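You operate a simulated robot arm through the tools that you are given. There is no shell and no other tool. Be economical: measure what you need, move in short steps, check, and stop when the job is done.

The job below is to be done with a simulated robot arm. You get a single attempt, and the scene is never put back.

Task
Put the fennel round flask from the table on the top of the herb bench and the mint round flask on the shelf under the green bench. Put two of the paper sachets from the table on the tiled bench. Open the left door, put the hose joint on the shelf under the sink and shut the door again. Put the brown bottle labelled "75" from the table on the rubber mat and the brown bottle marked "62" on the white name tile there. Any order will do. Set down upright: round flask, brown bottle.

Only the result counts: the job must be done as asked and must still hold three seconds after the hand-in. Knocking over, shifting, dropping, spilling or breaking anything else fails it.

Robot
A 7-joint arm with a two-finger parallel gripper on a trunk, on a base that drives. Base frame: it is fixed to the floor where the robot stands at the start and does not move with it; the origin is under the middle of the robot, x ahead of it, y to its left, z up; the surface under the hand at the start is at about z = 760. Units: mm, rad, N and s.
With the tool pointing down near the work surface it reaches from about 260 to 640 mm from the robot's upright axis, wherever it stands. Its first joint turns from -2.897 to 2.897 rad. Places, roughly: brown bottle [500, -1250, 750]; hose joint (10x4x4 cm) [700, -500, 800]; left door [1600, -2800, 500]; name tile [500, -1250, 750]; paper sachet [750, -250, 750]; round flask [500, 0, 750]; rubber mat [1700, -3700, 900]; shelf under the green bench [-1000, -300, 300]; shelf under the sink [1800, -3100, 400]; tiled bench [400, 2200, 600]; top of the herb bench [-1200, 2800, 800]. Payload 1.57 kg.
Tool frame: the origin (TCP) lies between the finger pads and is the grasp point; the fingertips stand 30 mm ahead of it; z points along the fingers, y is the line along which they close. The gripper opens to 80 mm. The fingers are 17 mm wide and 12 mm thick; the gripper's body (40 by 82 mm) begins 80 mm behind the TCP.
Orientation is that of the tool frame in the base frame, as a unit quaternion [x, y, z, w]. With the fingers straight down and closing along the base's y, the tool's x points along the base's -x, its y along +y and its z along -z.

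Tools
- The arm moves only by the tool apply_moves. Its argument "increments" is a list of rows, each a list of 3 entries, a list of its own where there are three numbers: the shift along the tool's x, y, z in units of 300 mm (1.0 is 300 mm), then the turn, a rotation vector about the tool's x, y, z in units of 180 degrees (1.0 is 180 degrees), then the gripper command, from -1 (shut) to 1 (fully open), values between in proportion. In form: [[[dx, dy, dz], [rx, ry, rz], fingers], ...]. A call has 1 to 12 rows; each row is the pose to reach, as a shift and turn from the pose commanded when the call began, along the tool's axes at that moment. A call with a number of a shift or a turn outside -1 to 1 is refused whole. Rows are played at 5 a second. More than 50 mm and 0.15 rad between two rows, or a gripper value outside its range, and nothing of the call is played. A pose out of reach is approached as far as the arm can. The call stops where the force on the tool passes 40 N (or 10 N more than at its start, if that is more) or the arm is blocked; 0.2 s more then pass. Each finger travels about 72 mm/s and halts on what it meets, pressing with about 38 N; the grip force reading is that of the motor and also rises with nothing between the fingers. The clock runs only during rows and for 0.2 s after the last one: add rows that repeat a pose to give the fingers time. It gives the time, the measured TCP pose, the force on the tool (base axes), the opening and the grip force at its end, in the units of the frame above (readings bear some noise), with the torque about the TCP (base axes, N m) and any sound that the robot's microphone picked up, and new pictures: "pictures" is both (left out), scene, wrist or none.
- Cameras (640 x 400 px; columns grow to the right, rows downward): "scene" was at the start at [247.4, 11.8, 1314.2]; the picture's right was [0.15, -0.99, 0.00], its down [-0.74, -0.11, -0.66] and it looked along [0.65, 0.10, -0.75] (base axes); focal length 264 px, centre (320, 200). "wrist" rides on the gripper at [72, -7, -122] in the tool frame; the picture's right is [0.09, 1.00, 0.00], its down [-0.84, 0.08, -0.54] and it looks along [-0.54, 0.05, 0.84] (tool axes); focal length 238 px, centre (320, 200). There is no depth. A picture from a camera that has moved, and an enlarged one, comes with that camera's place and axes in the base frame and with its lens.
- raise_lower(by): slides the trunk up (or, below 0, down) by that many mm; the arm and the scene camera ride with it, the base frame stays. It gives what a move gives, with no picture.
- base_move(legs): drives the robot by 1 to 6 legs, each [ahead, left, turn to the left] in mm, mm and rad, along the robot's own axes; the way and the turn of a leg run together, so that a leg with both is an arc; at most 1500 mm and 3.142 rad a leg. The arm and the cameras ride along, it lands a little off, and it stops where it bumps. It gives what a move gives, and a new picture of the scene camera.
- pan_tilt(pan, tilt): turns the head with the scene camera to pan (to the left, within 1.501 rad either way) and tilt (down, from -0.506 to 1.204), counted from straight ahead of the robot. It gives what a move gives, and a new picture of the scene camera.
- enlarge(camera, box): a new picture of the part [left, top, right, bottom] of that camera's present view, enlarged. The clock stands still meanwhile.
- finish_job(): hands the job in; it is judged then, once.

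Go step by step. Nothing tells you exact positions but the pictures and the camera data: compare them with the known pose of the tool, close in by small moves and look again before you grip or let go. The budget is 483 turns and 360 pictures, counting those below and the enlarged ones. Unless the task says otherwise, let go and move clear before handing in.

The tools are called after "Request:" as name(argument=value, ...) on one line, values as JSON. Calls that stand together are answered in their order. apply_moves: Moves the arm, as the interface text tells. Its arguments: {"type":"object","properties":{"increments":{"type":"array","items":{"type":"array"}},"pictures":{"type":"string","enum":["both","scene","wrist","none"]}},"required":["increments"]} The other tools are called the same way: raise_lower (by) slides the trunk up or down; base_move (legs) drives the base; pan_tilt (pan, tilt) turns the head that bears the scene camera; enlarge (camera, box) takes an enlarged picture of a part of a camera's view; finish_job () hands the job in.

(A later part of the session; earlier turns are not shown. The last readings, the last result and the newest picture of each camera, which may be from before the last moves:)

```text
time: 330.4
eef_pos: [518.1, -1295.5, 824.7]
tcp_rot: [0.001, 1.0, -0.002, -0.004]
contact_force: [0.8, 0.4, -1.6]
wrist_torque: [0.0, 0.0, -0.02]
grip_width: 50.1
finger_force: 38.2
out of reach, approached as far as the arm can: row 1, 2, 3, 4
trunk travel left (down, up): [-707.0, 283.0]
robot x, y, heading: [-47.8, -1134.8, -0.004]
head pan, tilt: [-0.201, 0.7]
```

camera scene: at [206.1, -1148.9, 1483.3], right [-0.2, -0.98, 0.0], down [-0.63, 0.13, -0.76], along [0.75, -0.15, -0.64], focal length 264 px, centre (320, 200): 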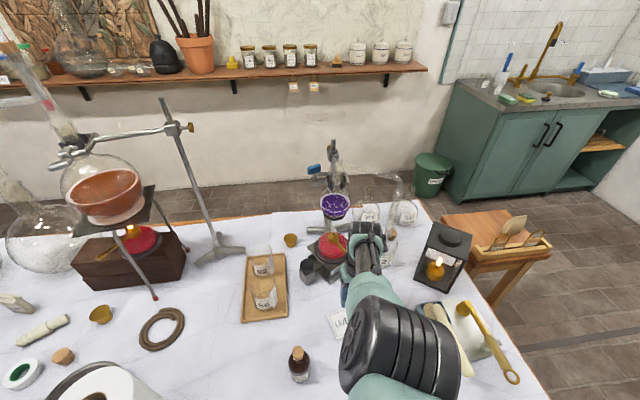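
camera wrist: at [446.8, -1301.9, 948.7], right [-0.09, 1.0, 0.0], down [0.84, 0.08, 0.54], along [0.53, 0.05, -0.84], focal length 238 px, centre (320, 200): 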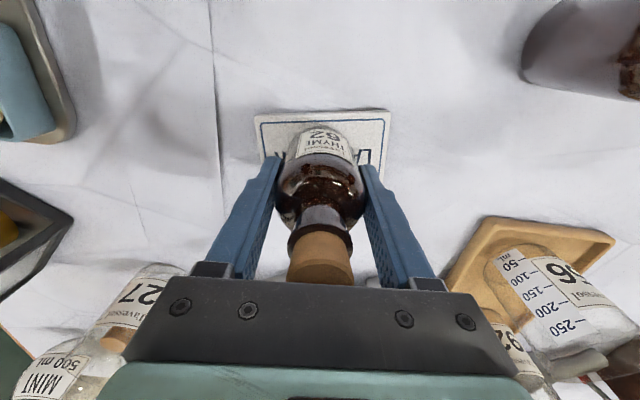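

Request:
raise_lower(by=-5)

Request:
raise_lower(by=-3)

```text
time: 330.9
eef_pos: [518.6, -1296.6, 822.5]
tcp_rot: [0.001, 1.0, -0.002, -0.001]
contact_force: [-2.6, 0.7, 12.1]
wrist_torque: [0.23, 0.22, 0.03]
grip_width: 50.1
finger_force: 37.8
trunk travel left (down, up): [-702.0, 288.0]
robot x, y, heading: [-47.1, -1131.9, -0.002]
head pan, tilt: [-0.201, 0.7]
```

```text
time: 331.4
eef_pos: [519.2, -1296.8, 820.6]
tcp_rot: [0.001, 1.0, -0.002, 0.0]
contact_force: [-3.9, 1.2, 27.3]
wrist_torque: [0.48, 0.32, 0.06]
grip_width: 50.1
finger_force: 37.9
trunk travel left (down, up): [-699.0, 291.0]
robot x, y, heading: [-50.9, -1133.4, -0.003]
head pan, tilt: [-0.201, 0.7]
```

Contact with the tile. Ease up 3 mm and release.

Request:
raise_lower(by=3)

Request:
apply_moves(increments=[[[0, 0, 0], [0, 0, 0], 0.35], [[0, 0, 0], [0, 0, 0], 0.6], [[0, 0, 0], [0, 0, 0], 1], [[0, 0, 0], [0, 0, 0], 1]], pictures="wrist")

```text
time: 331.9
eef_pos: [517.5, -1296.6, 819.7]
tcp_rot: [0.002, 1.0, -0.002, -0.001]
contact_force: [4.8, -1.5, 8.2]
wrist_torque: [0.05, -0.14, -0.04]
grip_width: 50.1
finger_force: 37.8
trunk travel left (down, up): [-702.0, 288.0]
robot x, y, heading: [-47.3, -1134.1, 0.001]
head pan, tilt: [-0.201, 0.7]
```

```text
time: 332.9
eef_pos: [518.6, -1295.9, 819.3]
tcp_rot: [0.001, 1.0, -0.002, -0.004]
contact_force: [-0.6, -0.6, -0.1]
wrist_torque: [0.04, -0.03, 0.03]
grip_width: 79.9
finger_force: 0.0
trunk travel left (down, up): [-702.0, 288.0]
robot x, y, heading: [-45.4, -1131.7, -0.005]
head pan, tilt: [-0.201, 0.7]
camera wrist: at [446.6, -1301.9, 943.9], right [-0.09, 1.0, 0.0], down [0.84, 0.08, 0.54], along [0.53, 0.05, -0.84], focal length 238 px, centre (320, 200)
```

wrist: 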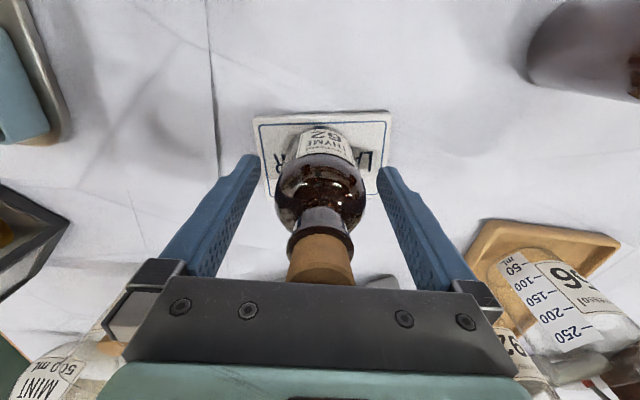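

Placed on the tile. Raise straight with the trunk and view.

Request:
raise_lower(by=160)

Request:
apply_moves(increments=[[[0.1, 0, -0.1], [0, 0, 0], 1], [[0.23, 0, -0.15], [0, 0, 0], 1], [[0.38, 0, -0.15], [0, 0, 0], 1], [[0.53, 0, -0.15], [0, 0, 0], 1], [[0.53, 0, -0.15], [0, 0, 0], 1]], pictures="both")

```text
time: 334.8
eef_pos: [517.8, -1297.5, 979.7]
tcp_rot: [0.002, 1.0, -0.001, -0.004]
contact_force: [1.0, -0.1, -0.9]
wrist_torque: [-0.03, 0.0, 0.01]
grip_width: 79.9
finger_force: 0.2
trunk travel left (down, up): [-862.0, 128.0]
robot x, y, heading: [-49.6, -1133.6, -0.005]
head pan, tilt: [-0.201, 0.7]
```

```text
time: 336.0
eef_pos: [475.5, -1357.5, 955.7]
tcp_rot: [0.001, 1.0, -0.002, -0.003]
contact_force: [0.4, 0.1, 0.1]
wrist_torque: [0.0, 0.0, 0.02]
grip_width: 80.1
finger_force: 0.1
out of reach, approached as far as the arm can: row 1, 2, 3, 4, 5
trunk travel left (down, up): [-862.0, 128.0]
robot x, y, heading: [-44.5, -1131.1, -0.006]
head pan, tilt: [-0.201, 0.7]
camera scene: at [206.1, -1148.3, 1638.3], right [-0.2, -0.98, 0.0], down [-0.63, 0.13, -0.76], along [0.75, -0.15, -0.64], focal length 264 px, centre (320, 200)
camera wrist: at [404.2, -1363.7, 1078.9], right [-0.09, 1.0, 0.0], down [0.84, 0.08, 0.54], along [0.53, 0.05, -0.84], focal length 238 px, centre (320, 200)
```

scene: 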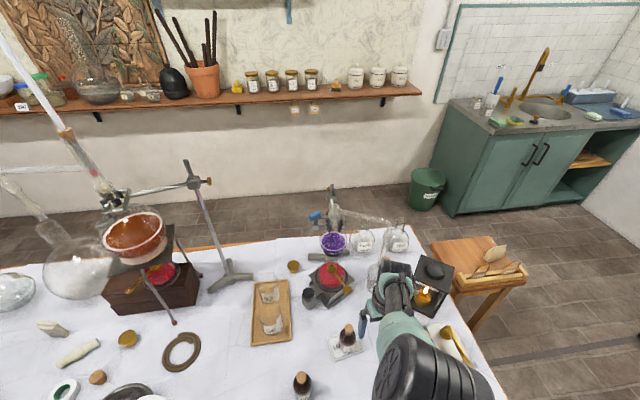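
wrist: 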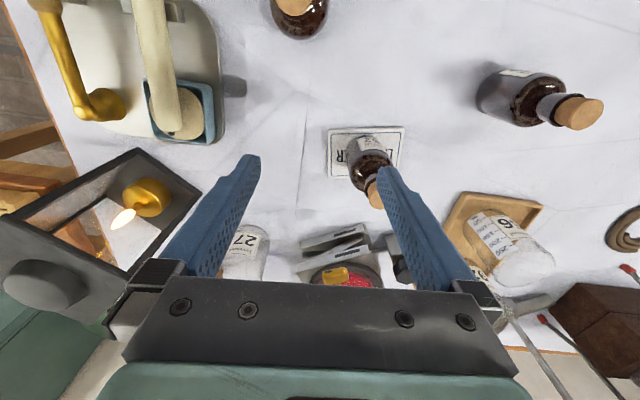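

Request:
apply_moves(increments=[[[0, 0, -0.12], [0, 0, 0], 1], [[0, 0, -0.24], [0, 0, 0], 1], [[0, 0, -0.36], [0, 0, 0], 1], [[0, 0, -0.5], [0, 0, 0], 1], [[0, 0, -0.5], [0, 0, 0], 1]], pictures="scene")

```text
time: 337.2
eef_pos: [528.4, -1385.6, 1091.0]
tcp_rot: [0.001, 1.0, -0.001, -0.005]
contact_force: [-0.3, 0.5, -0.8]
wrist_torque: [0.02, 0.03, -0.01]
grip_width: 79.8
finger_force: 0.0
out of reach, approached as far as the arm can: row 1, 2, 3, 4, 5
trunk travel left (down, up): [-862.0, 128.0]
robot x, y, heading: [-46.9, -1133.3, -0.003]
head pan, tilt: [-0.201, 0.7]
camera scene: at [206.0, -1148.9, 1638.3], right [-0.2, -0.98, 0.0], down [-0.63, 0.13, -0.76], along [0.75, -0.15, -0.64], focal length 264 px, centre (320, 200)
```

scene: 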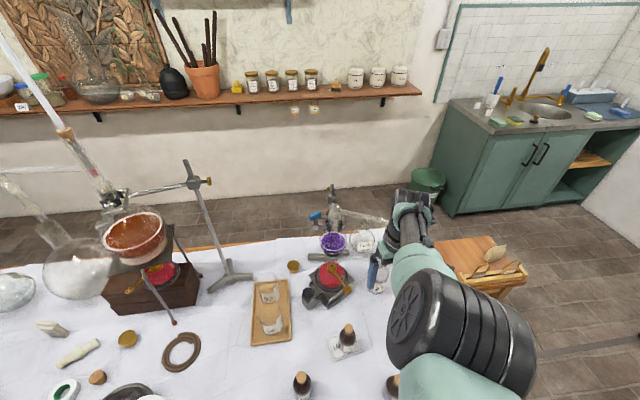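

Back the base off the table so the arm can be reconfigured in free space at normal trunk height.

Request:
base_move(legs=[[-330, 0, 0]])

Request:
apply_moves(increments=[[[0, 0.1, -0.1], [0, 0, 0], 1], [[0, 0.2, -0.2], [0, 0, 0], 1], [[0, 0.3, -0.3], [0, 0, 0], 1], [[0, 0.4, -0.4], [0, 0, 0], 1], [[0, 0.4, -0.4], [0, 0, 0], 1]], pictures="scene")

```text
time: 339.3
eef_pos: [198.3, -1386.4, 1090.0]
tcp_rot: [0.003, 1.0, 0.0, -0.004]
contact_force: [0.5, -0.7, 0.2]
wrist_torque: [0.0, -0.03, -0.02]
grip_width: 79.9
finger_force: 0.0
trunk travel left (down, up): [-862.0, 128.0]
robot x, y, heading: [-375.4, -1130.1, -0.008]
head pan, tilt: [-0.201, 0.7]
camera scene: at [-121.5, -1148.4, 1638.3], right [-0.21, -0.98, 0.0], down [-0.63, 0.13, -0.76], along [0.75, -0.16, -0.64], focal length 264 px, centre (320, 200)
```

scene: 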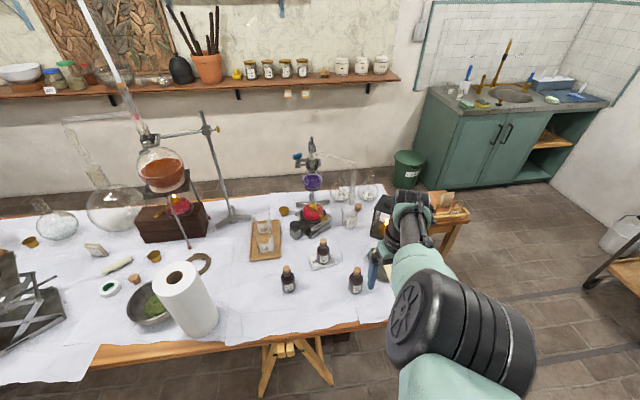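

```text
time: 340.5
eef_pos: [261.0, -1285.4, 1203.6]
tcp_rot: [0.003, 1.0, -0.001, -0.003]
contact_force: [0.4, 0.6, 0.1]
wrist_torque: [0.0, 0.01, -0.01]
grip_width: 80.2
finger_force: 0.0
out of reach, approached as far as the arm can: row 1, 2, 3, 4, 5
trunk travel left (down, up): [-862.0, 128.0]
robot x, y, heading: [-376.0, -1133.8, -0.011]
head pan, tilt: [-0.201, 0.7]
camera scene: at [-122.0, -1149.1, 1638.4], right [-0.21, -0.98, 0.0], down [-0.63, 0.13, -0.76], along [0.75, -0.16, -0.64], focal length 264 px, centre (320, 200)
```

scene: 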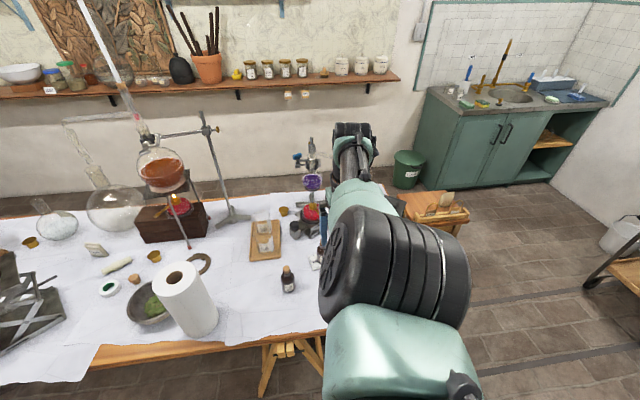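

Request:
raise_lower(by=-200)

Request:
apply_moves(increments=[[[0.1, 0.1, -0.1], [0, 0, 0], 1], [[0.2, 0.2, -0.2], [0, 0, 0], 1], [[0.3, 0.3, -0.2], [0, 0, 0], 1], [[0.4, 0.4, -0.2], [0, 0, 0], 1], [[0.5, 0.5, -0.2], [0, 0, 0], 1], [[0.6, 0.5, -0.2], [0, 0, 0], 1], [[0.6, 0.5, -0.2], [0, 0, 0], 1]], pictures="scene")

```text
time: 342.7
eef_pos: [259.7, -1284.7, 1004.2]
tcp_rot: [0.003, 1.0, -0.001, -0.004]
contact_force: [0.8, 0.4, 0.6]
wrist_torque: [0.02, -0.02, 0.02]
grip_width: 80.0
finger_force: 0.0
trunk travel left (down, up): [-662.0, 328.0]
robot x, y, heading: [-373.7, -1126.5, -0.007]
head pan, tilt: [-0.201, 0.7]
```

```text
refused: row 1 steps farther than a row can; nothing moved
```

Request:
apply_moves(increments=[[[0.1, 0.1, 0], [0, 0, 0], 1], [[0.2, 0.2, 0], [0, 0, 0], 1], [[0.3, 0.3, 0], [0, 0, 0], 1], [[0.4, 0.4, 0], [0, 0, 0], 1], [[0.5, 0.5, 0], [0, 0, 0], 1], [[0.6, 0.5, 0], [0, 0, 0], 1], [[0.6, 0.5, 0], [0, 0, 0], 1]], pictures="scene")

```text
time: 344.3
eef_pos: [277.0, -1125.5, 966.8]
tcp_rot: [0.004, 1.0, -0.001, -0.006]
contact_force: [-0.3, -0.5, -0.7]
wrist_torque: [-0.04, 0.01, -0.04]
grip_width: 80.2
finger_force: 0.1
out of reach, approached as far as the arm can: row 1, 2, 3, 4, 5, 6, 7
trunk travel left (down, up): [-662.0, 328.0]
robot x, y, heading: [-372.0, -1128.0, -0.009]
head pan, tilt: [-0.201, 0.7]
camera scene: at [-121.6, -1147.6, 1438.3], right [-0.21, -0.98, 0.0], down [-0.63, 0.13, -0.76], along [0.75, -0.16, -0.64], focal length 264 px, centre (320, 200)
```

scene: 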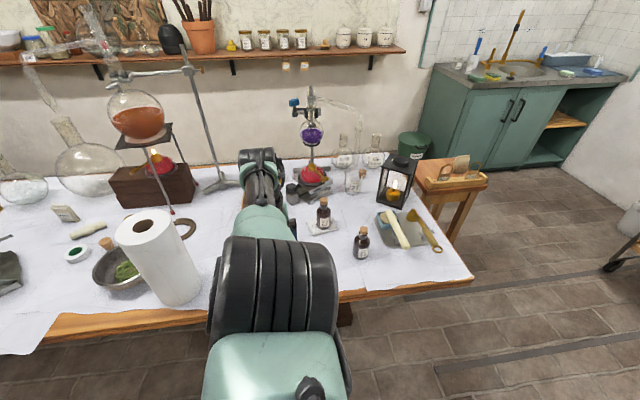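

Request:
apply_moves(increments=[[[0.0, 0.15, 0], [0, 0, 0], 1], [[0.0, 0.3, 0], [0, 0, 0], 1], [[0.1, 0.4, 0], [0, 0, 0], 1], [[0.2, 0.5, 0], [0, 0, 0], 1], [[0.3, 0.6, 0], [0, 0, 0], 1], [[0.4, 0.7, 0], [0, 0, 0], 1], [[0.4, 0.7, 0], [0, 0, 0], 1]], pictures="scene")

```text
time: 345.9
eef_pos: [219.6, -879.4, 963.8]
tcp_rot: [0.004, 1.0, -0.001, -0.006]
contact_force: [0.1, 0.2, -0.4]
wrist_torque: [0.0, -0.02, 0.03]
grip_width: 80.3
finger_force: 0.2
out of reach, approached as far as the arm can: row 2, 3, 4, 5, 6, 7
trunk travel left (down, up): [-662.0, 328.0]
robot x, y, heading: [-378.3, -1130.2, -0.011]
head pan, tilt: [-0.201, 0.7]
camera scene: at [-121.8, -1148.6, 1438.3], right [-0.21, -0.98, 0.0], down [-0.63, 0.13, -0.76], along [0.75, -0.16, -0.64], focal length 264 px, centre (320, 200)
```

scene: 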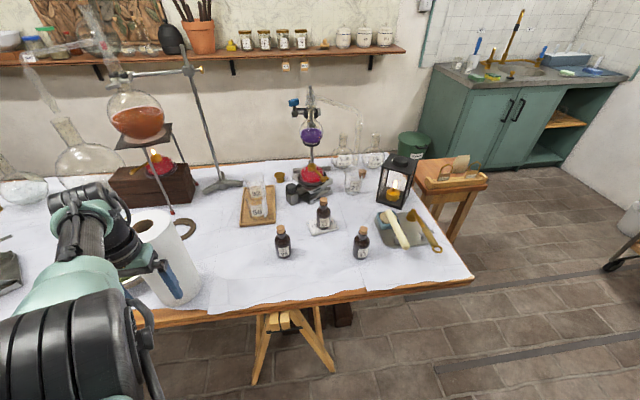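

Request:
apply_moves(increments=[[[0.1, -0.04, -0.08], [0, 0, 0], 1], [[0.2, -0.08, -0.16], [0, 0, 0], 1], [[0.3, -0.12, -0.24], [0, 0, 0], 1], [[0.4, -0.16, -0.32], [0, 0, 0], 1], [[0.5, -0.2, -0.4], [0, 0, 0], 1], [[0.6, -0.24, -0.48], [0, 0, 0], 1], [[0.7, -0.28, -0.56], [0, 0, 0], 1], [[0.8, -0.32, -0.64], [0, 0, 0], 1], [[0.9, -0.36, -0.72], [0, 0, 0], 1], [[0.9, -0.36, -0.72], [0, 0, 0], 1]], pictures="scene")

```text
time: 348.1
eef_pos: [206.6, -869.7, 1197.3]
tcp_rot: [0.003, 1.0, -0.002, -0.005]
contact_force: [0.2, -0.4, 0.4]
wrist_torque: [-0.01, 0.0, 0.01]
grip_width: 79.7
finger_force: 0.1
out of reach, approached as far as the arm can: row 1, 2, 3, 4, 5, 6, 7, 8, 9, 10
trunk travel left (down, up): [-662.0, 328.0]
robot x, y, heading: [-374.0, -1128.2, -0.009]
head pan, tilt: [-0.201, 0.7]
camera scene: at [-122.4, -1148.6, 1438.5], right [-0.21, -0.98, 0.0], down [-0.63, 0.13, -0.77], along [0.75, -0.16, -0.64], focal length 264 px, centre (320, 200)
```

scene: 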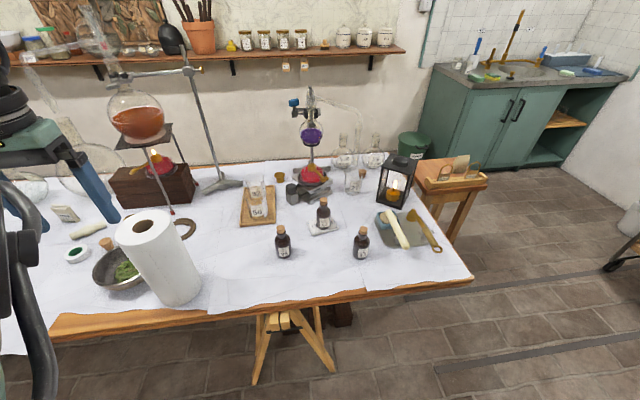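

Request:
pan_tilt(pan=0.7, tilt=0.5)

Request:
apply_moves(increments=[[[0.1, -0.04, 0], [0, 0, 0], 1], [[0.2, -0.08, 0], [0, 0, 0], 1], [[0.3, -0.12, 0], [0, 0, 0], 1], [[0.4, -0.16, 0], [0, 0, 0], 1], [[0.5, -0.2, 0], [0, 0, 0], 1], [[0.5, -0.2, 0], [0, 0, 0], 1]], pictures="scene")

```text
time: 349.3
eef_pos: [207.3, -869.8, 1196.2]
tcp_rot: [0.004, 1.0, -0.001, -0.007]
contact_force: [-0.4, -0.9, -0.7]
wrist_torque: [-0.02, -0.02, -0.02]
grip_width: 79.8
finger_force: 0.1
trunk travel left (down, up): [-662.0, 328.0]
robot x, y, heading: [-377.1, -1130.1, -0.012]
head pan, tilt: [0.7, 0.499]
camera scene: at [-134.7, -1072.8, 1456.0], right [0.64, -0.77, 0.0], down [-0.37, -0.31, -0.88], along [0.68, 0.56, -0.48], focal length 264 px, centre (320, 200)
```

scene: 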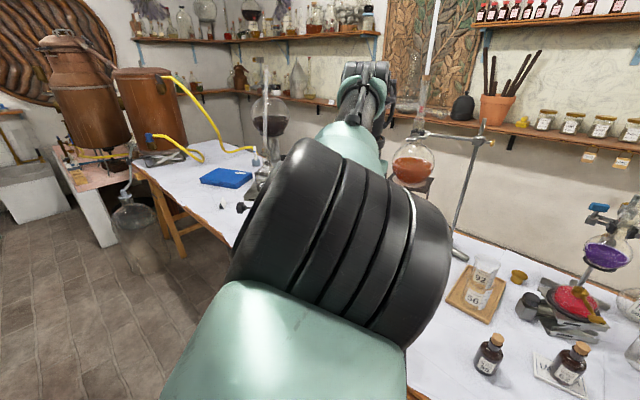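

```text
time: 350.7
eef_pos: [202.9, -869.7, 1209.4]
tcp_rot: [0.003, 1.0, -0.001, -0.005]
contact_force: [0.9, 0.5, -0.1]
wrist_torque: [0.0, -0.04, -0.01]
grip_width: 80.2
finger_force: 0.0
out of reach, approached as far as the arm can: row 1, 2, 3, 4, 5, 6
trunk travel left (down, up): [-662.0, 328.0]
robot x, y, heading: [-372.4, -1129.8, -0.01]
head pan, tilt: [0.7, 0.499]
camera scene: at [-134.8, -1072.8, 1456.1], right [0.64, -0.77, 0.0], down [-0.37, -0.31, -0.88], along [0.68, 0.56, -0.48], focal length 264 px, centre (320, 200)
```

scene: 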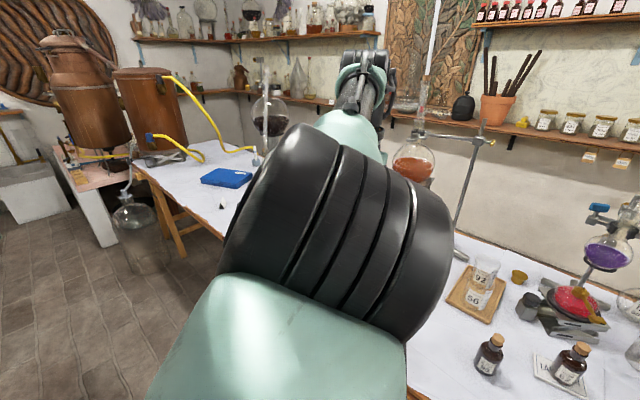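

Request:
apply_moves(increments=[[[0, 0, 0], [0, -0.045, 0], 1], [[0, 0, 0], [0, -0.09, 0], 1], [[0, 0, 0], [0, -0.135, 0], 1], [[0, 0, 0], [0, -0.18, 0], 1], [[0.1, 0, 0], [0, -0.225, 0], 1], [[0.2, 0, 0], [0, -0.27, 0], 1], [[0.3, 0, 0], [0, -0.315, 0], 1], [[0.4, 0, 0], [0, -0.36, 0], 1], [[0.5, 0, 0], [0, -0.36, 0], 1], [[0.6, 0, 0], [0, -0.36, 0], 1], [[0.6, 0, 0], [0, -0.36, 0], 1]], pictures="scene")

```text
time: 353.1
eef_pos: [221.8, -639.8, 1271.1]
tcp_rot: [0.004, 0.847, -0.004, 0.532]
contact_force: [0.8, 0.2, 0.1]
wrist_torque: [-0.02, -0.03, 0.0]
grip_width: 80.0
finger_force: 0.0
out of reach, approached as far as the arm can: row 1, 2, 3, 4, 5, 6, 7, 8, 9, 10, 11
trunk travel left (down, up): [-662.0, 328.0]
robot x, y, heading: [-377.0, -1129.0, -0.007]
head pan, tilt: [0.7, 0.499]
camera scene: at [-134.6, -1073.0, 1456.0], right [0.64, -0.77, 0.0], down [-0.37, -0.31, -0.88], along [0.68, 0.56, -0.48], focal length 264 px, centre (320, 200)
```

scene: 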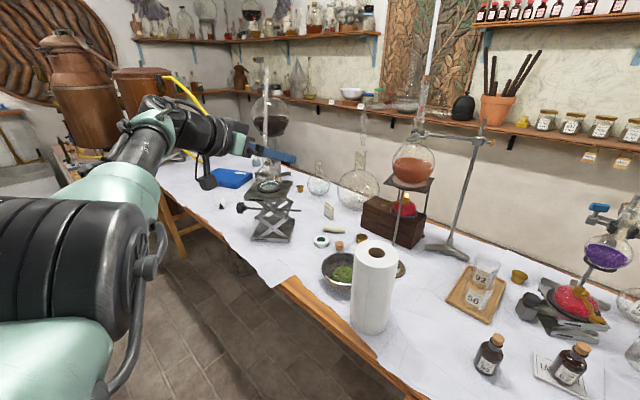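

Request:
apply_moves(increments=[[[0.03, -0.08, -0.03], [0, 0.04, 0], 1], [[0.06, -0.16, -0.06], [0, 0.08, 0], 1], [[0.1, -0.24, -0.09], [0, 0.12, 0], 1], [[0.14, -0.32, -0.12], [0, 0.16, 0], 1], [[0.18, -0.4, -0.15], [0, 0.2, 0], 1], [[0.22, -0.48, -0.18], [0, 0.24, 0], 1], [[0.26, -0.56, -0.21], [0, 0.28, 0], 1], [[0.3, -0.64, -0.24], [0, 0.32, 0], 1], [[0.34, -0.72, -0.25], [0, 0.36, 0], 1], [[0.38, -0.8, -0.26], [0, 0.36, 0], 1], [[0.38, -0.8, -0.26], [0, 0.36, 0], 1]], pictures="scene")

```text
time: 355.5
eef_pos: [178.3, -831.0, 1224.9]
tcp_rot: [0.004, 1.0, -0.002, -0.005]
contact_force: [-0.3, 0.6, 0.4]
wrist_torque: [0.0, 0.0, -0.01]
grip_width: 80.2
finger_force: 0.1
out of reach, approached as far as the arm can: row 1, 2, 3, 4, 5, 6, 7, 8, 9, 10, 11
trunk travel left (down, up): [-662.0, 328.0]
robot x, y, heading: [-376.9, -1124.1, -0.008]
head pan, tilt: [0.7, 0.499]
camera scene: at [-134.8, -1072.8, 1456.1], right [0.64, -0.77, 0.0], down [-0.37, -0.31, -0.88], along [0.68, 0.56, -0.48], focal length 264 px, centre (320, 200)
```

scene: 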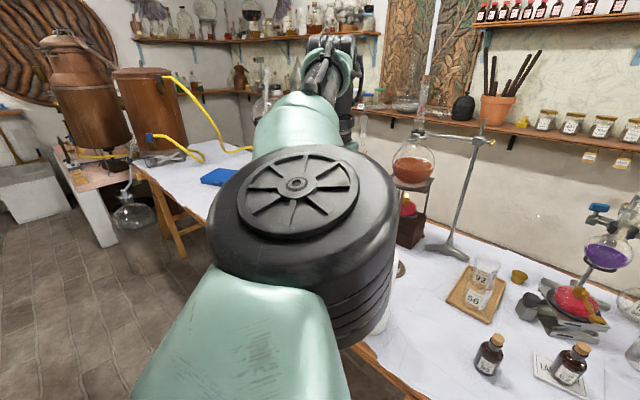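

Request:
apply_moves(increments=[[[0.1, -0.1, 0], [0, 0, 0], 1], [[0.2, -0.2, 0], [0, 0, 0], 1], [[0.3, -0.3, 0], [0, 0, 0], 1], [[0.4, -0.4, 0], [0, 0, 0], 1], [[0.5, -0.5, 0], [0, 0, 0], 1], [[0.6, -0.6, 0], [0, 0, 0], 1], [[0.7, -0.7, 0], [0, 0, 0], 1], [[0.7, -0.7, 0], [0, 0, 0], 1]], pictures="scene")

```text
time: 357.3
eef_pos: [199.5, -936.7, 1299.0]
tcp_rot: [0.003, 1.0, -0.002, -0.006]
contact_force: [-0.2, 0.4, 0.5]
wrist_torque: [-0.02, 0.03, 0.01]
grip_width: 80.0
finger_force: 0.1
out of reach, approached as far as the arm can: row 1, 2, 3, 4, 5, 6, 7, 8
trunk travel left (down, up): [-662.0, 328.0]
robot x, y, heading: [-376.1, -1130.2, -0.009]
head pan, tilt: [0.7, 0.499]
camera scene: at [-134.9, -1072.9, 1456.1], right [0.64, -0.77, 0.0], down [-0.37, -0.31, -0.88], along [0.68, 0.56, -0.48], focal length 264 px, centre (320, 200)
```

scene: 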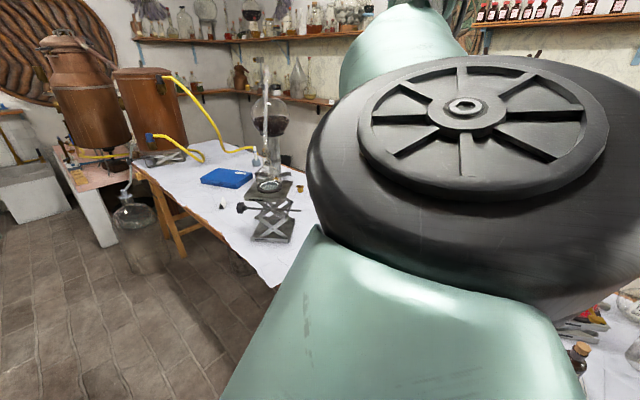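

Request:
apply_moves(increments=[[[0.12, -0.03, 0.04], [0, 0, 0], 1], [[0.24, -0.06, 0.08], [0, 0, 0], 1], [[0.36, -0.09, 0.12], [0, 0, 0], 1], [[0.48, -0.12, 0.16], [0, 0, 0], 1], [[0.6, -0.15, 0.2], [0, 0, 0], 1], [[0.72, -0.18, 0.24], [0, 0, 0], 1], [[0.84, -0.21, 0.28], [0, 0, 0], 1], [[0.84, -0.21, 0.28], [0, 0, 0], 1], [[0.84, -0.21, 0.28], [0, 0, 0], 1], [[0.84, -0.21, 0.28], [0, 0, 0], 1]], pictures="scene")

```text
time: 359.5
eef_pos: [194.9, -921.9, 1295.4]
tcp_rot: [0.004, 1.0, -0.001, -0.005]
contact_force: [0.7, 0.0, 0.4]
wrist_torque: [-0.01, 0.01, -0.02]
grip_width: 79.9
finger_force: 0.0
out of reach, approached as far as the arm can: row 1, 2, 3, 4, 5, 6, 7, 8, 9, 10
trunk travel left (down, up): [-662.0, 328.0]
robot x, y, heading: [-378.0, -1127.1, -0.01]
head pan, tilt: [0.7, 0.499]
camera scene: at [-134.8, -1072.8, 1456.1], right [0.64, -0.77, 0.0], down [-0.37, -0.31, -0.88], along [0.68, 0.56, -0.48], focal length 264 px, centre (320, 200)
```

scene: 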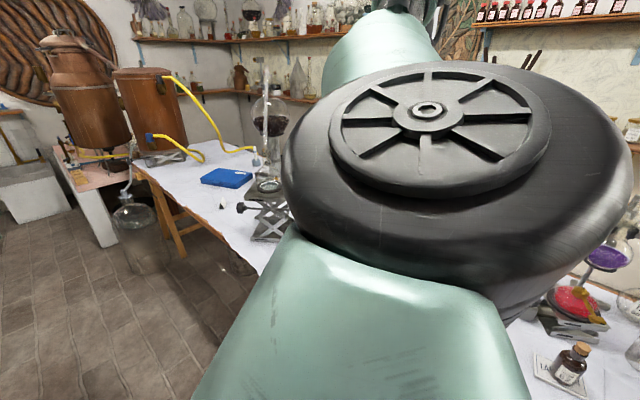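

Request:
apply_moves(increments=[[[0, 0, 0], [0, 0, 0.045], 1], [[0, 0, 0], [0, 0, 0.09], 1], [[0, 0, 0], [0, 0, 0.135], 1], [[0, 0, 0], [0, 0, 0.18], 1], [[0, 0, 0], [0, 0, 0.225], 1], [[0, 0, 0], [0, 0, 0.27], 1], [[0, 0, 0], [0, 0, 0.315], 1], [[0, 0, 0], [0, 0, 0.36], 1], [[0, 0, 0], [0, 0, 0.405], 1], [[0, 0, 0], [0, 0, 0.45], 1], [[0, 0, 0], [0, 0, 0.495], 1], [[0, 0, 0], [0, 0, 0.5], 1]], pictures="scene")

```text
time: 362.1
eef_pos: [194.8, -916.5, 1291.8]
tcp_rot: [0.71, 0.704, -0.005, -0.003]
contact_force: [0.3, 0.1, 0.4]
wrist_torque: [-0.03, 0.01, -0.01]
grip_width: 80.0
finger_force: 0.0
trunk travel left (down, up): [-662.0, 328.0]
robot x, y, heading: [-375.4, -1132.9, -0.009]
head pan, tilt: [0.7, 0.499]
camera scene: at [-134.8, -1072.8, 1456.1], right [0.64, -0.77, 0.0], down [-0.37, -0.31, -0.88], along [0.68, 0.56, -0.48], focal length 264 px, centre (320, 200)
```

scene: 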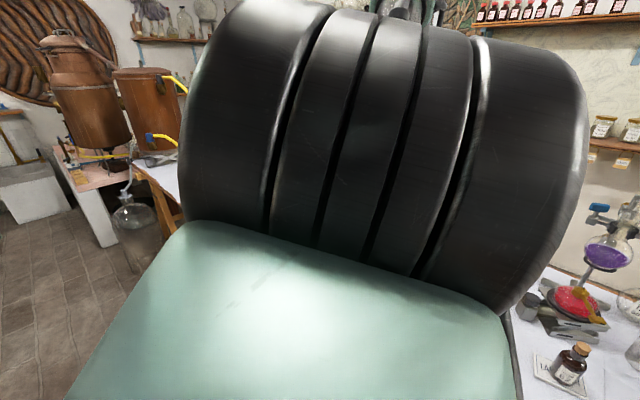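

Request:
apply_moves(increments=[[[0, -0.1, 0.08], [0, 0, 0], 1], [[0, -0.2, 0.16], [0, 0, 0], 1], [[0, -0.3, 0.24], [0, 0, 0], 1], [[0, -0.4, 0.32], [0, 0, 0], 1], [[0, -0.4, 0.4], [0, 0, 0], 1], [[0, -0.4, 0.4], [0, 0, 0], 1]], pictures="scene")

```text
time: 363.5
eef_pos: [190.2, -853.4, 1224.2]
tcp_rot: [0.711, 0.704, -0.005, -0.001]
contact_force: [-0.7, -0.3, -0.2]
wrist_torque: [-0.01, -0.02, -0.02]
grip_width: 80.1
finger_force: 0.1
out of reach, approached as far as the arm can: row 1, 2, 3, 4, 5, 6
trunk travel left (down, up): [-662.0, 328.0]
robot x, y, heading: [-376.9, -1128.0, -0.009]
head pan, tilt: [0.7, 0.499]
camera scene: at [-134.8, -1072.6, 1456.0], right [0.64, -0.77, 0.0], down [-0.37, -0.31, -0.88], along [0.68, 0.56, -0.48], focal length 264 px, centre (320, 200)
```

scene: 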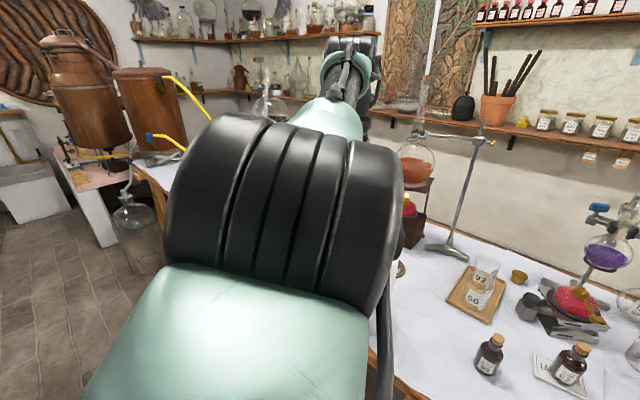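

Request:
apply_moves(increments=[[[0, 0, 0], [0, 0, 0.045], 1], [[0, 0, 0], [0, 0, 0.09], 1], [[0, 0, 0], [0, 0, 0.135], 1], [[0, 0, 0], [0, 0, 0.18], 1], [[0, 0, 0], [0, 0, 0.225], 1], [[0, 0, 0], [0, 0, 0.27], 1], [[0, 0, 0], [0, 0, 0.315], 1], [[0, 0, 0], [0, 0, 0.36], 1], [[0, 0, 0], [0, 0, 0.405], 1], [[0, 0, 0], [0, 0, 0.45], 1], [[0, 0, 0], [0, 0, 0.495], 1], [[0, 0, 0], [0, 0, 0.5], 1]], pictures="scene")

```text
time: 366.1
eef_pos: [138.8, -897.1, 1248.1]
tcp_rot: [1.0, 0.007, -0.003, 0.0]
contact_force: [0.5, 0.2, -0.1]
wrist_torque: [-0.05, -0.01, -0.02]
grip_width: 80.0
finger_force: 0.1
out of reach, approached as far as the arm can: row 7, 9, 10, 11, 12
trunk travel left (down, up): [-662.0, 328.0]
robot x, y, heading: [-373.2, -1127.3, -0.009]
head pan, tilt: [0.7, 0.499]
camera scene: at [-133.8, -1072.3, 1455.8], right [0.64, -0.77, 0.0], down [-0.37, -0.31, -0.88], along [0.68, 0.56, -0.48], focal length 264 px, centre (320, 200)
```

scene: 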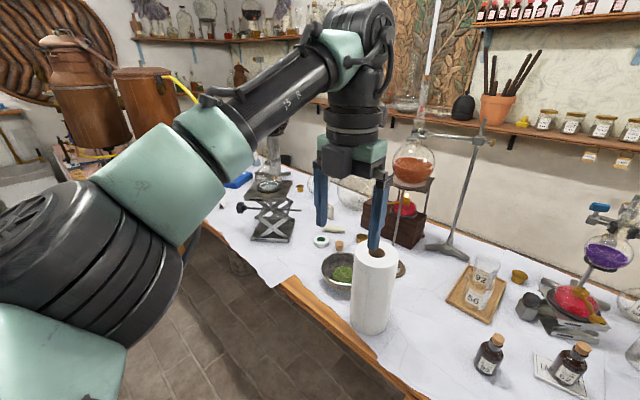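

Elbow is back on the left. Test retracting and recentring.

Request:
apply_moves(increments=[[[-0.06, 0.1, 0.05], [0, 0, 0], 1], [[-0.12, 0.2, 0.1], [0, 0, 0], 1], [[-0.18, 0.3, 0.15], [0, 0, 0], 1], [[-0.24, 0.4, 0.2], [0, 0, 0], 1], [[-0.3, 0.5, 0.25], [0, 0, 0], 1], [[-0.36, 0.6, 0.3], [0, 0, 0], 1], [[-0.36, 0.6, 0.3], [0, 0, 0], 1]], pictures="scene")

```text
time: 367.7
eef_pos: [29.6, -1079.3, 1160.1]
tcp_rot: [1.0, -0.003, -0.005, 0.001]
contact_force: [0.4, 0.0, -1.0]
wrist_torque: [-0.01, 0.01, 0.02]
grip_width: 79.9
finger_force: 0.0
trunk travel left (down, up): [-662.0, 328.0]
robot x, y, heading: [-377.6, -1129.6, -0.008]
head pan, tilt: [0.7, 0.499]
camera scene: at [-134.9, -1072.4, 1456.1], right [0.64, -0.77, 0.0], down [-0.37, -0.31, -0.88], along [0.68, 0.56, -0.48], focal length 264 px, centre (320, 200)
```

scene: 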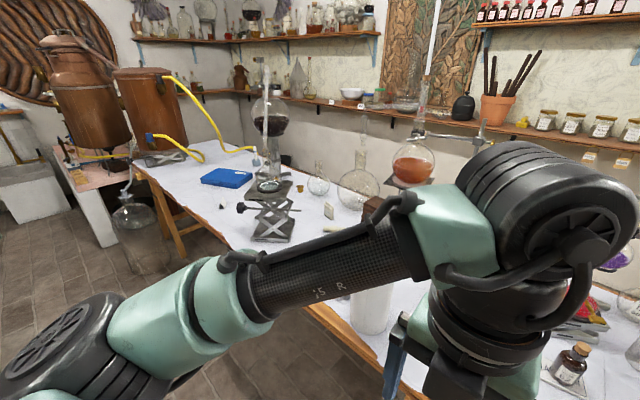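

Arm is back to its normal posture. Lower trunk to normal and move to bottle 75.

Request:
raise_lower(by=-85)

Request:
base_move(legs=[[0, -220, 0.008], [260, 0, 0]])

Request:
pan_tilt(pan=-0.1, tilt=0.85)

Request:
apply_moves(increments=[[[0, 0, 0], [0, 0, 0], 1]], pictures="wrist")

```text
time: 368.9
eef_pos: [30.0, -1079.4, 1075.4]
tcp_rot: [1.0, -0.003, -0.004, 0.001]
contact_force: [0.2, -0.8, 0.2]
wrist_torque: [-0.02, 0.03, -0.02]
grip_width: 80.1
finger_force: 0.1
trunk travel left (down, up): [-577.0, 413.0]
robot x, y, heading: [-375.8, -1128.9, -0.003]
head pan, tilt: [0.7, 0.499]
```

```text
time: 372.1
eef_pos: [290.9, -1295.8, 1074.7]
tcp_rot: [1.0, 0.004, -0.005, 0.001]
contact_force: [-0.3, -0.4, -0.9]
wrist_torque: [-0.02, 0.04, -0.02]
grip_width: 79.9
finger_force: 0.1
trunk travel left (down, up): [-577.0, 413.0]
robot x, y, heading: [-119.1, -1351.8, 0.005]
head pan, tilt: [0.7, 0.499]
camera scene: at [126.2, -1292.3, 1370.9], right [0.65, -0.76, 0.0], down [-0.36, -0.31, -0.88], along [0.67, 0.57, -0.48], focal length 264 px, centre (320, 200)
```

scene: 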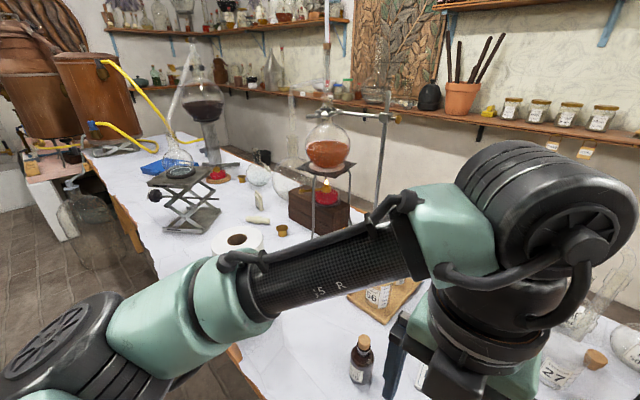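

```text
time: 373.2
eef_pos: [290.9, -1297.5, 1075.4]
tcp_rot: [1.0, 0.005, -0.004, 0.001]
contact_force: [0.3, 0.4, -0.2]
wrist_torque: [-0.01, -0.01, 0.01]
grip_width: 79.8
finger_force: 0.0
trunk travel left (down, up): [-577.0, 413.0]
robot x, y, heading: [-112.7, -1358.5, 0.01]
head pan, tilt: [-0.099, 0.85]
camera scene: at [134.4, -1358.6, 1341.1], right [-0.09, -1.0, 0.0], down [-0.75, 0.07, -0.66], along [0.66, -0.06, -0.75], focal length 264 px, centre (320, 200)
```

scene: 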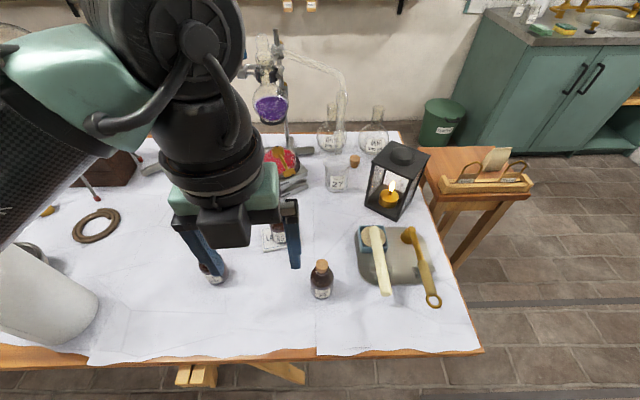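

```text
time: 373.6
eef_pos: [290.7, -1296.9, 1075.7]
tcp_rot: [1.0, 0.004, -0.004, 0.0]
contact_force: [0.4, -0.4, 0.4]
wrist_torque: [0.01, 0.02, 0.03]
grip_width: 80.1
finger_force: 0.1
trunk travel left (down, up): [-577.0, 413.0]
robot x, y, heading: [-112.8, -1356.6, 0.008]
head pan, tilt: [-0.099, 0.85]
camera wrist: at [363.0, -1289.0, 1198.4], right [0.1, -0.99, 0.0], down [-0.83, -0.08, 0.55], along [-0.55, -0.06, -0.84], focal length 238 px, centre (320, 200)
```

wrist: 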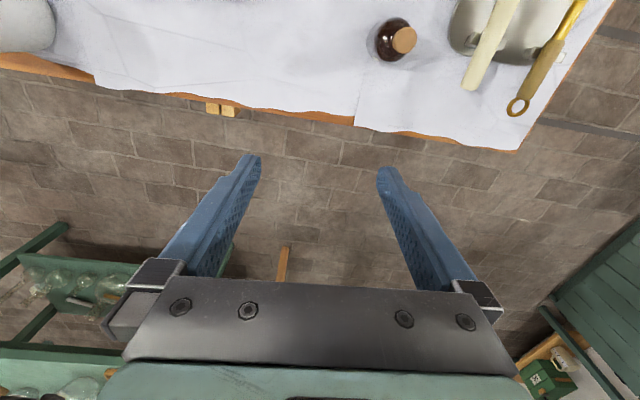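

Request:
apply_moves(increments=[[[0.1, 0.1, 0.05], [0, 0, 0], 1], [[0.2, 0.2, 0.1], [0, 0, 0], 1], [[0.287, 0.293, 0.18], [0, 0, 0], 1], [[0.287, 0.293, 0.3], [0, 0, 0], 1], [[0.287, 0.293, 0.41], [0, 0, 0], 1], [[0.287, 0.293, 0.41], [0, 0, 0], 1]], pictures="both")

```text
time: 375.0
eef_pos: [374.2, -1382.2, 951.9]
tcp_rot: [1.0, 0.004, -0.004, 0.002]
contact_force: [0.1, 0.8, -0.1]
wrist_torque: [0.01, -0.01, -0.01]
grip_width: 80.1
finger_force: 0.0
trunk travel left (down, up): [-577.0, 413.0]
robot x, y, heading: [-117.1, -1350.0, 0.012]
head pan, tilt: [-0.099, 0.85]
camera scene: at [134.2, -1358.5, 1341.1], right [-0.09, -1.0, 0.0], down [-0.75, 0.07, -0.66], along [0.66, -0.06, -0.75], focal length 264 px, centre (320, 200)
camera wrist: at [446.5, -1373.5, 1074.8], right [0.1, -0.99, 0.0], down [-0.83, -0.08, 0.55], along [-0.55, -0.06, -0.84], focal length 238 px, centre (320, 200)
```

scene: 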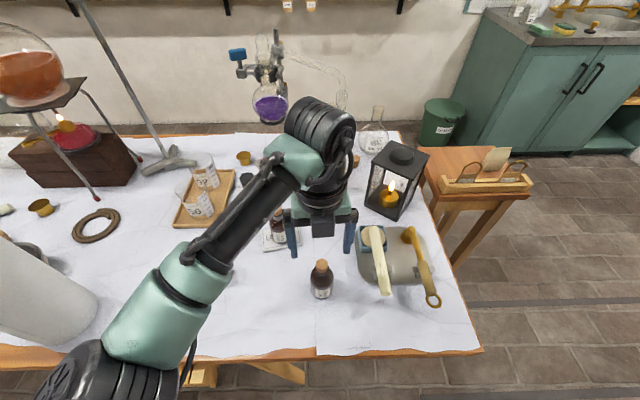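
wrist: 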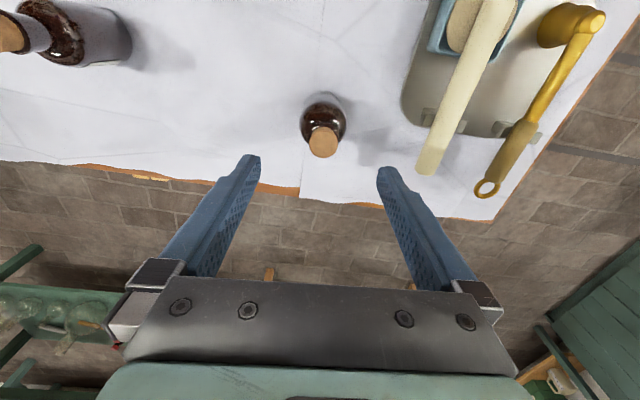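

Request:
apply_moves(increments=[[[0, 0.007, 0.12], [0, 0, 0], 1], [[0, 0.007, 0.25], [0, 0, 0], 1], [[0, 0.007, 0.38], [0, 0, 0], 1], [[0, 0.007, 0.47], [0, 0, 0], 1], [[0, 0.007, 0.47], [0, 0, 0], 1]], pictures="wrist")

```text
time: 376.2
eef_pos: [374.1, -1388.0, 812.0]
tcp_rot: [1.0, 0.005, -0.004, 0.001]
contact_force: [0.4, -0.5, 0.3]
wrist_torque: [0.0, 0.02, 0.0]
grip_width: 79.9
finger_force: 0.0
trunk travel left (down, up): [-577.0, 413.0]
robot x, y, heading: [-115.8, -1350.2, 0.011]
head pan, tilt: [-0.099, 0.85]
camera wrist: at [447.8, -1379.8, 934.7], right [0.1, -0.99, 0.0], down [-0.83, -0.08, 0.55], along [-0.55, -0.06, -0.84], focal length 238 px, centre (320, 200)
```

wrist: 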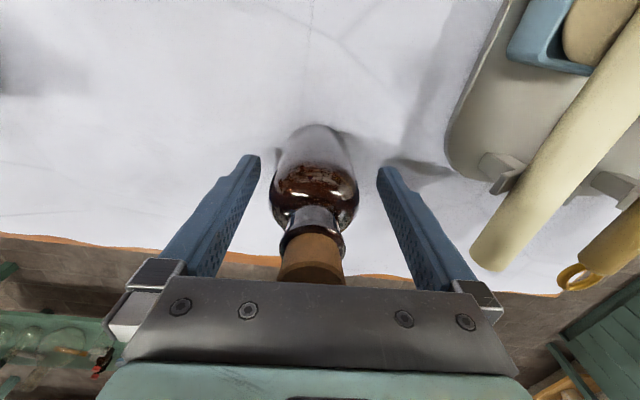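

Request:
apply_moves(increments=[[[0, -0.006, 0], [0, 0, 0], -1], [[0, -0.006, 0], [0, 0, 0], -1], [[0, -0.006, 0], [0, 0, 0], -1], [[0, -0.006, 0], [0, 0, 0], -1], [[0, -0.006, -0.12], [0, 0, 0], -1], [[0, -0.006, -0.26], [0, 0, 0], -1], [[0, 0, -0.4], [0, 0, 0], -1], [[0, 0, -0.54], [0, 0, 0], -1], [[0, 0, -0.68], [0, 0, 0], -1], [[-0.1, 0, -0.8], [0, 0, 0], -1], [[-0.2, 0, -0.85], [0, 0, 0], -1], [[-0.2, 0, -0.85], [0, 0, 0], -1]], pictures="scene")

```text
time: 378.8
eef_pos: [314.1, -1385.9, 1068.7]
tcp_rot: [1.0, 0.004, -0.005, 0.001]
contact_force: [0.1, -0.6, -2.5]
wrist_torque: [0.01, -0.01, -0.01]
grip_width: 50.0
finger_force: 38.1
trunk travel left (down, up): [-577.0, 413.0]
robot x, y, heading: [-113.0, -1353.5, 0.011]
head pan, tilt: [-0.099, 0.85]
camera scene: at [134.7, -1358.7, 1341.0], right [-0.09, -1.0, 0.0], down [-0.75, 0.07, -0.66], along [0.66, -0.06, -0.75], focal length 264 px, centre (320, 200)
```

scene: 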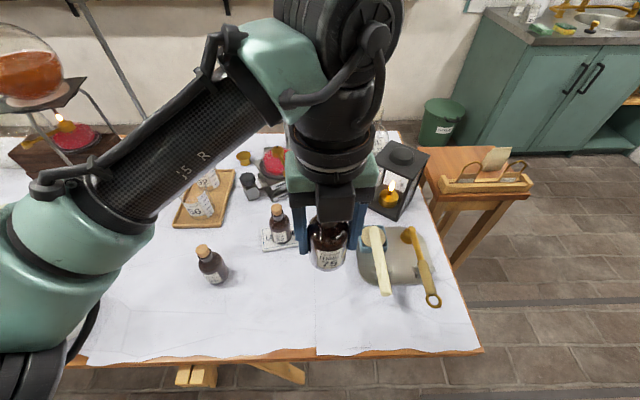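

Bottle 75 held. Drive around the table's right end toward the sink, with a look on the way.

Request:
base_move(legs=[[-250, 0, 0], [0, 0, -1.58], [1150, 0, 0]])

Request:
pan_tilt(pan=1.4, tilt=0.4)

Request:
pan_tilt(pan=0.7, tilt=0.5)

```text
time: 389.9
eef_pos: [-374.5, -2923.5, 1067.8]
tcp_rot: [0.716, -0.698, -0.003, -0.001]
contact_force: [1.0, 0.4, -2.0]
wrist_torque: [0.04, -0.02, 0.0]
grip_width: 49.8
finger_force: 37.8
trunk travel left (down, up): [-577.0, 413.0]
robot x, y, heading: [-349.1, -2492.2, -1.546]
head pan, tilt: [-0.099, 0.85]
camera scene: at [-350.4, -2743.1, 1341.0], right [-1.0, 0.07, 0.0], down [0.06, 0.75, -0.66], along [-0.05, -0.66, -0.75], focal length 264 px, centre (320, 200)
```

scene: 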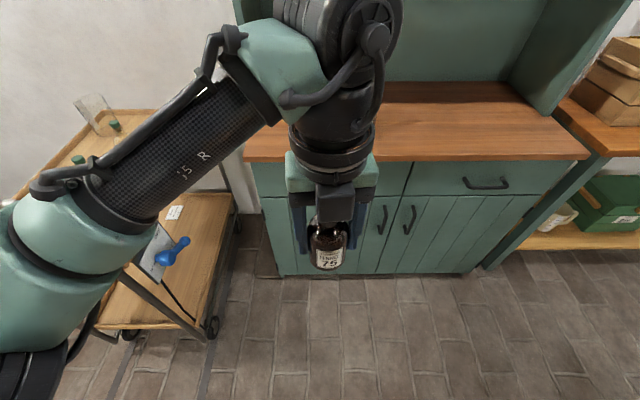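

```text
time: 391.5
eef_pos: [-373.7, -2924.6, 1067.8]
tcp_rot: [0.715, -0.699, -0.004, -0.002]
contact_force: [0.1, -0.5, -2.0]
wrist_torque: [0.0, 0.01, 0.05]
grip_width: 49.9
finger_force: 38.1
trunk travel left (down, up): [-577.0, 413.0]
robot x, y, heading: [-346.5, -2494.9, -1.543]
head pan, tilt: [1.4, 0.4]
camera scene: at [-252.9, -2678.5, 1380.2], right [-0.15, -0.99, 0.0], down [-0.39, 0.06, -0.92], along [0.91, -0.14, -0.39], focal length 264 px, centre (320, 200)
```

scene: 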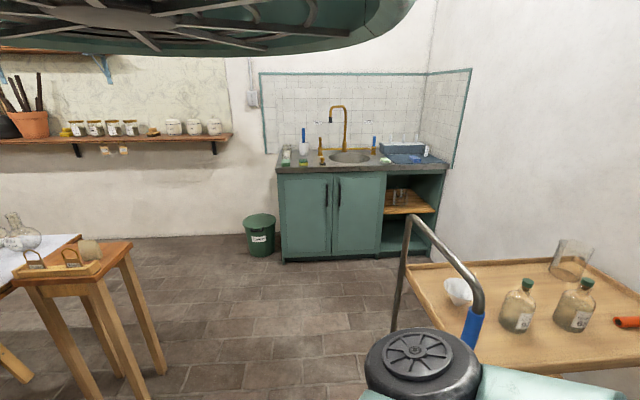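

```text
time: 392.6
eef_pos: [-373.9, -2923.1, 1067.4]
tcp_rot: [0.716, -0.698, -0.004, -0.001]
contact_force: [-0.3, 0.2, -1.7]
wrist_torque: [0.01, 0.01, 0.03]
grip_width: 50.2
finger_force: 37.8
trunk travel left (down, up): [-577.0, 413.0]
robot x, y, heading: [-350.3, -2498.1, -1.549]
head pan, tilt: [0.7, 0.499]
camera scene: at [-284.2, -2733.0, 1371.0], right [-0.75, -0.66, 0.0], down [-0.32, 0.36, -0.88], along [0.58, -0.66, -0.48], focal length 264 px, centre (320, 200)
```

scene: 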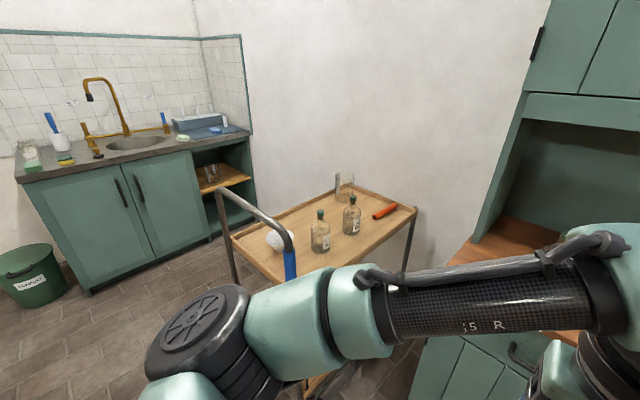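

Turn to face the sink and drive between side table and cart (y≈-2680).

Request:
base_move(legs=[[180, 0, 0], [0, 0, 1.55], [1200, 0, 0]])

Request:
pan_tilt(pan=-0.8, tilt=0.6)

```text
time: 403.7
eef_pos: [1300.4, -2702.3, 1067.5]
tcp_rot: [1.0, 0.0, -0.004, 0.001]
contact_force: [-0.6, 0.5, -1.8]
wrist_torque: [0.01, 0.04, 0.0]
grip_width: 50.1
finger_force: 37.7
trunk travel left (down, up): [-577.0, 413.0]
robot x, y, heading: [876.1, -2667.4, -0.005]
head pan, tilt: [0.7, 0.499]
camera scene: at [1112.1, -2608.5, 1371.0], right [0.64, -0.77, 0.0], down [-0.37, -0.31, -0.88], along [0.67, 0.57, -0.48], focal length 264 px, centre (320, 200)
```

scene: 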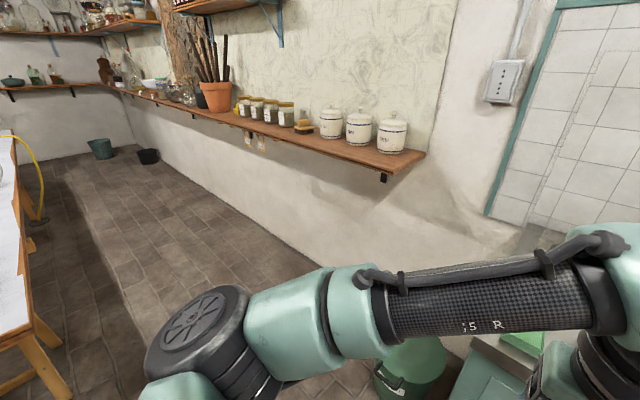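

```text
time: 405.3
eef_pos: [1301.0, -2703.0, 1068.0]
tcp_rot: [1.0, 0.0, -0.004, 0.0]
contact_force: [0.5, 0.8, -1.9]
wrist_torque: [-0.03, 0.0, 0.0]
grip_width: 50.0
finger_force: 38.3
trunk travel left (down, up): [-577.0, 413.0]
robot x, y, heading: [873.5, -2669.5, 0.004]
head pan, tilt: [-0.799, 0.6]
camera scene: at [1104.0, -2730.4, 1361.9], right [-0.72, -0.7, 0.0], down [-0.39, 0.4, -0.83], along [0.58, -0.59, -0.56], focal length 264 px, centre (320, 200)
```

scene: 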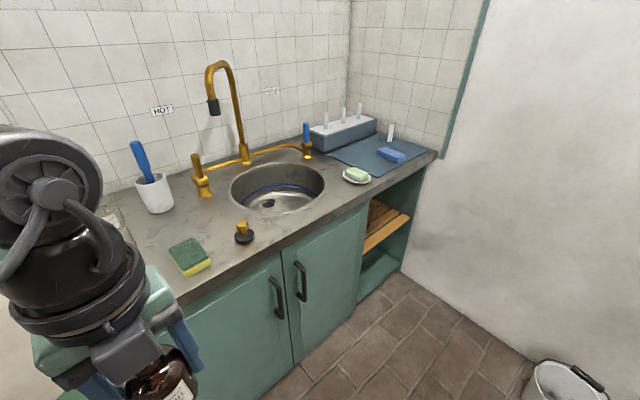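

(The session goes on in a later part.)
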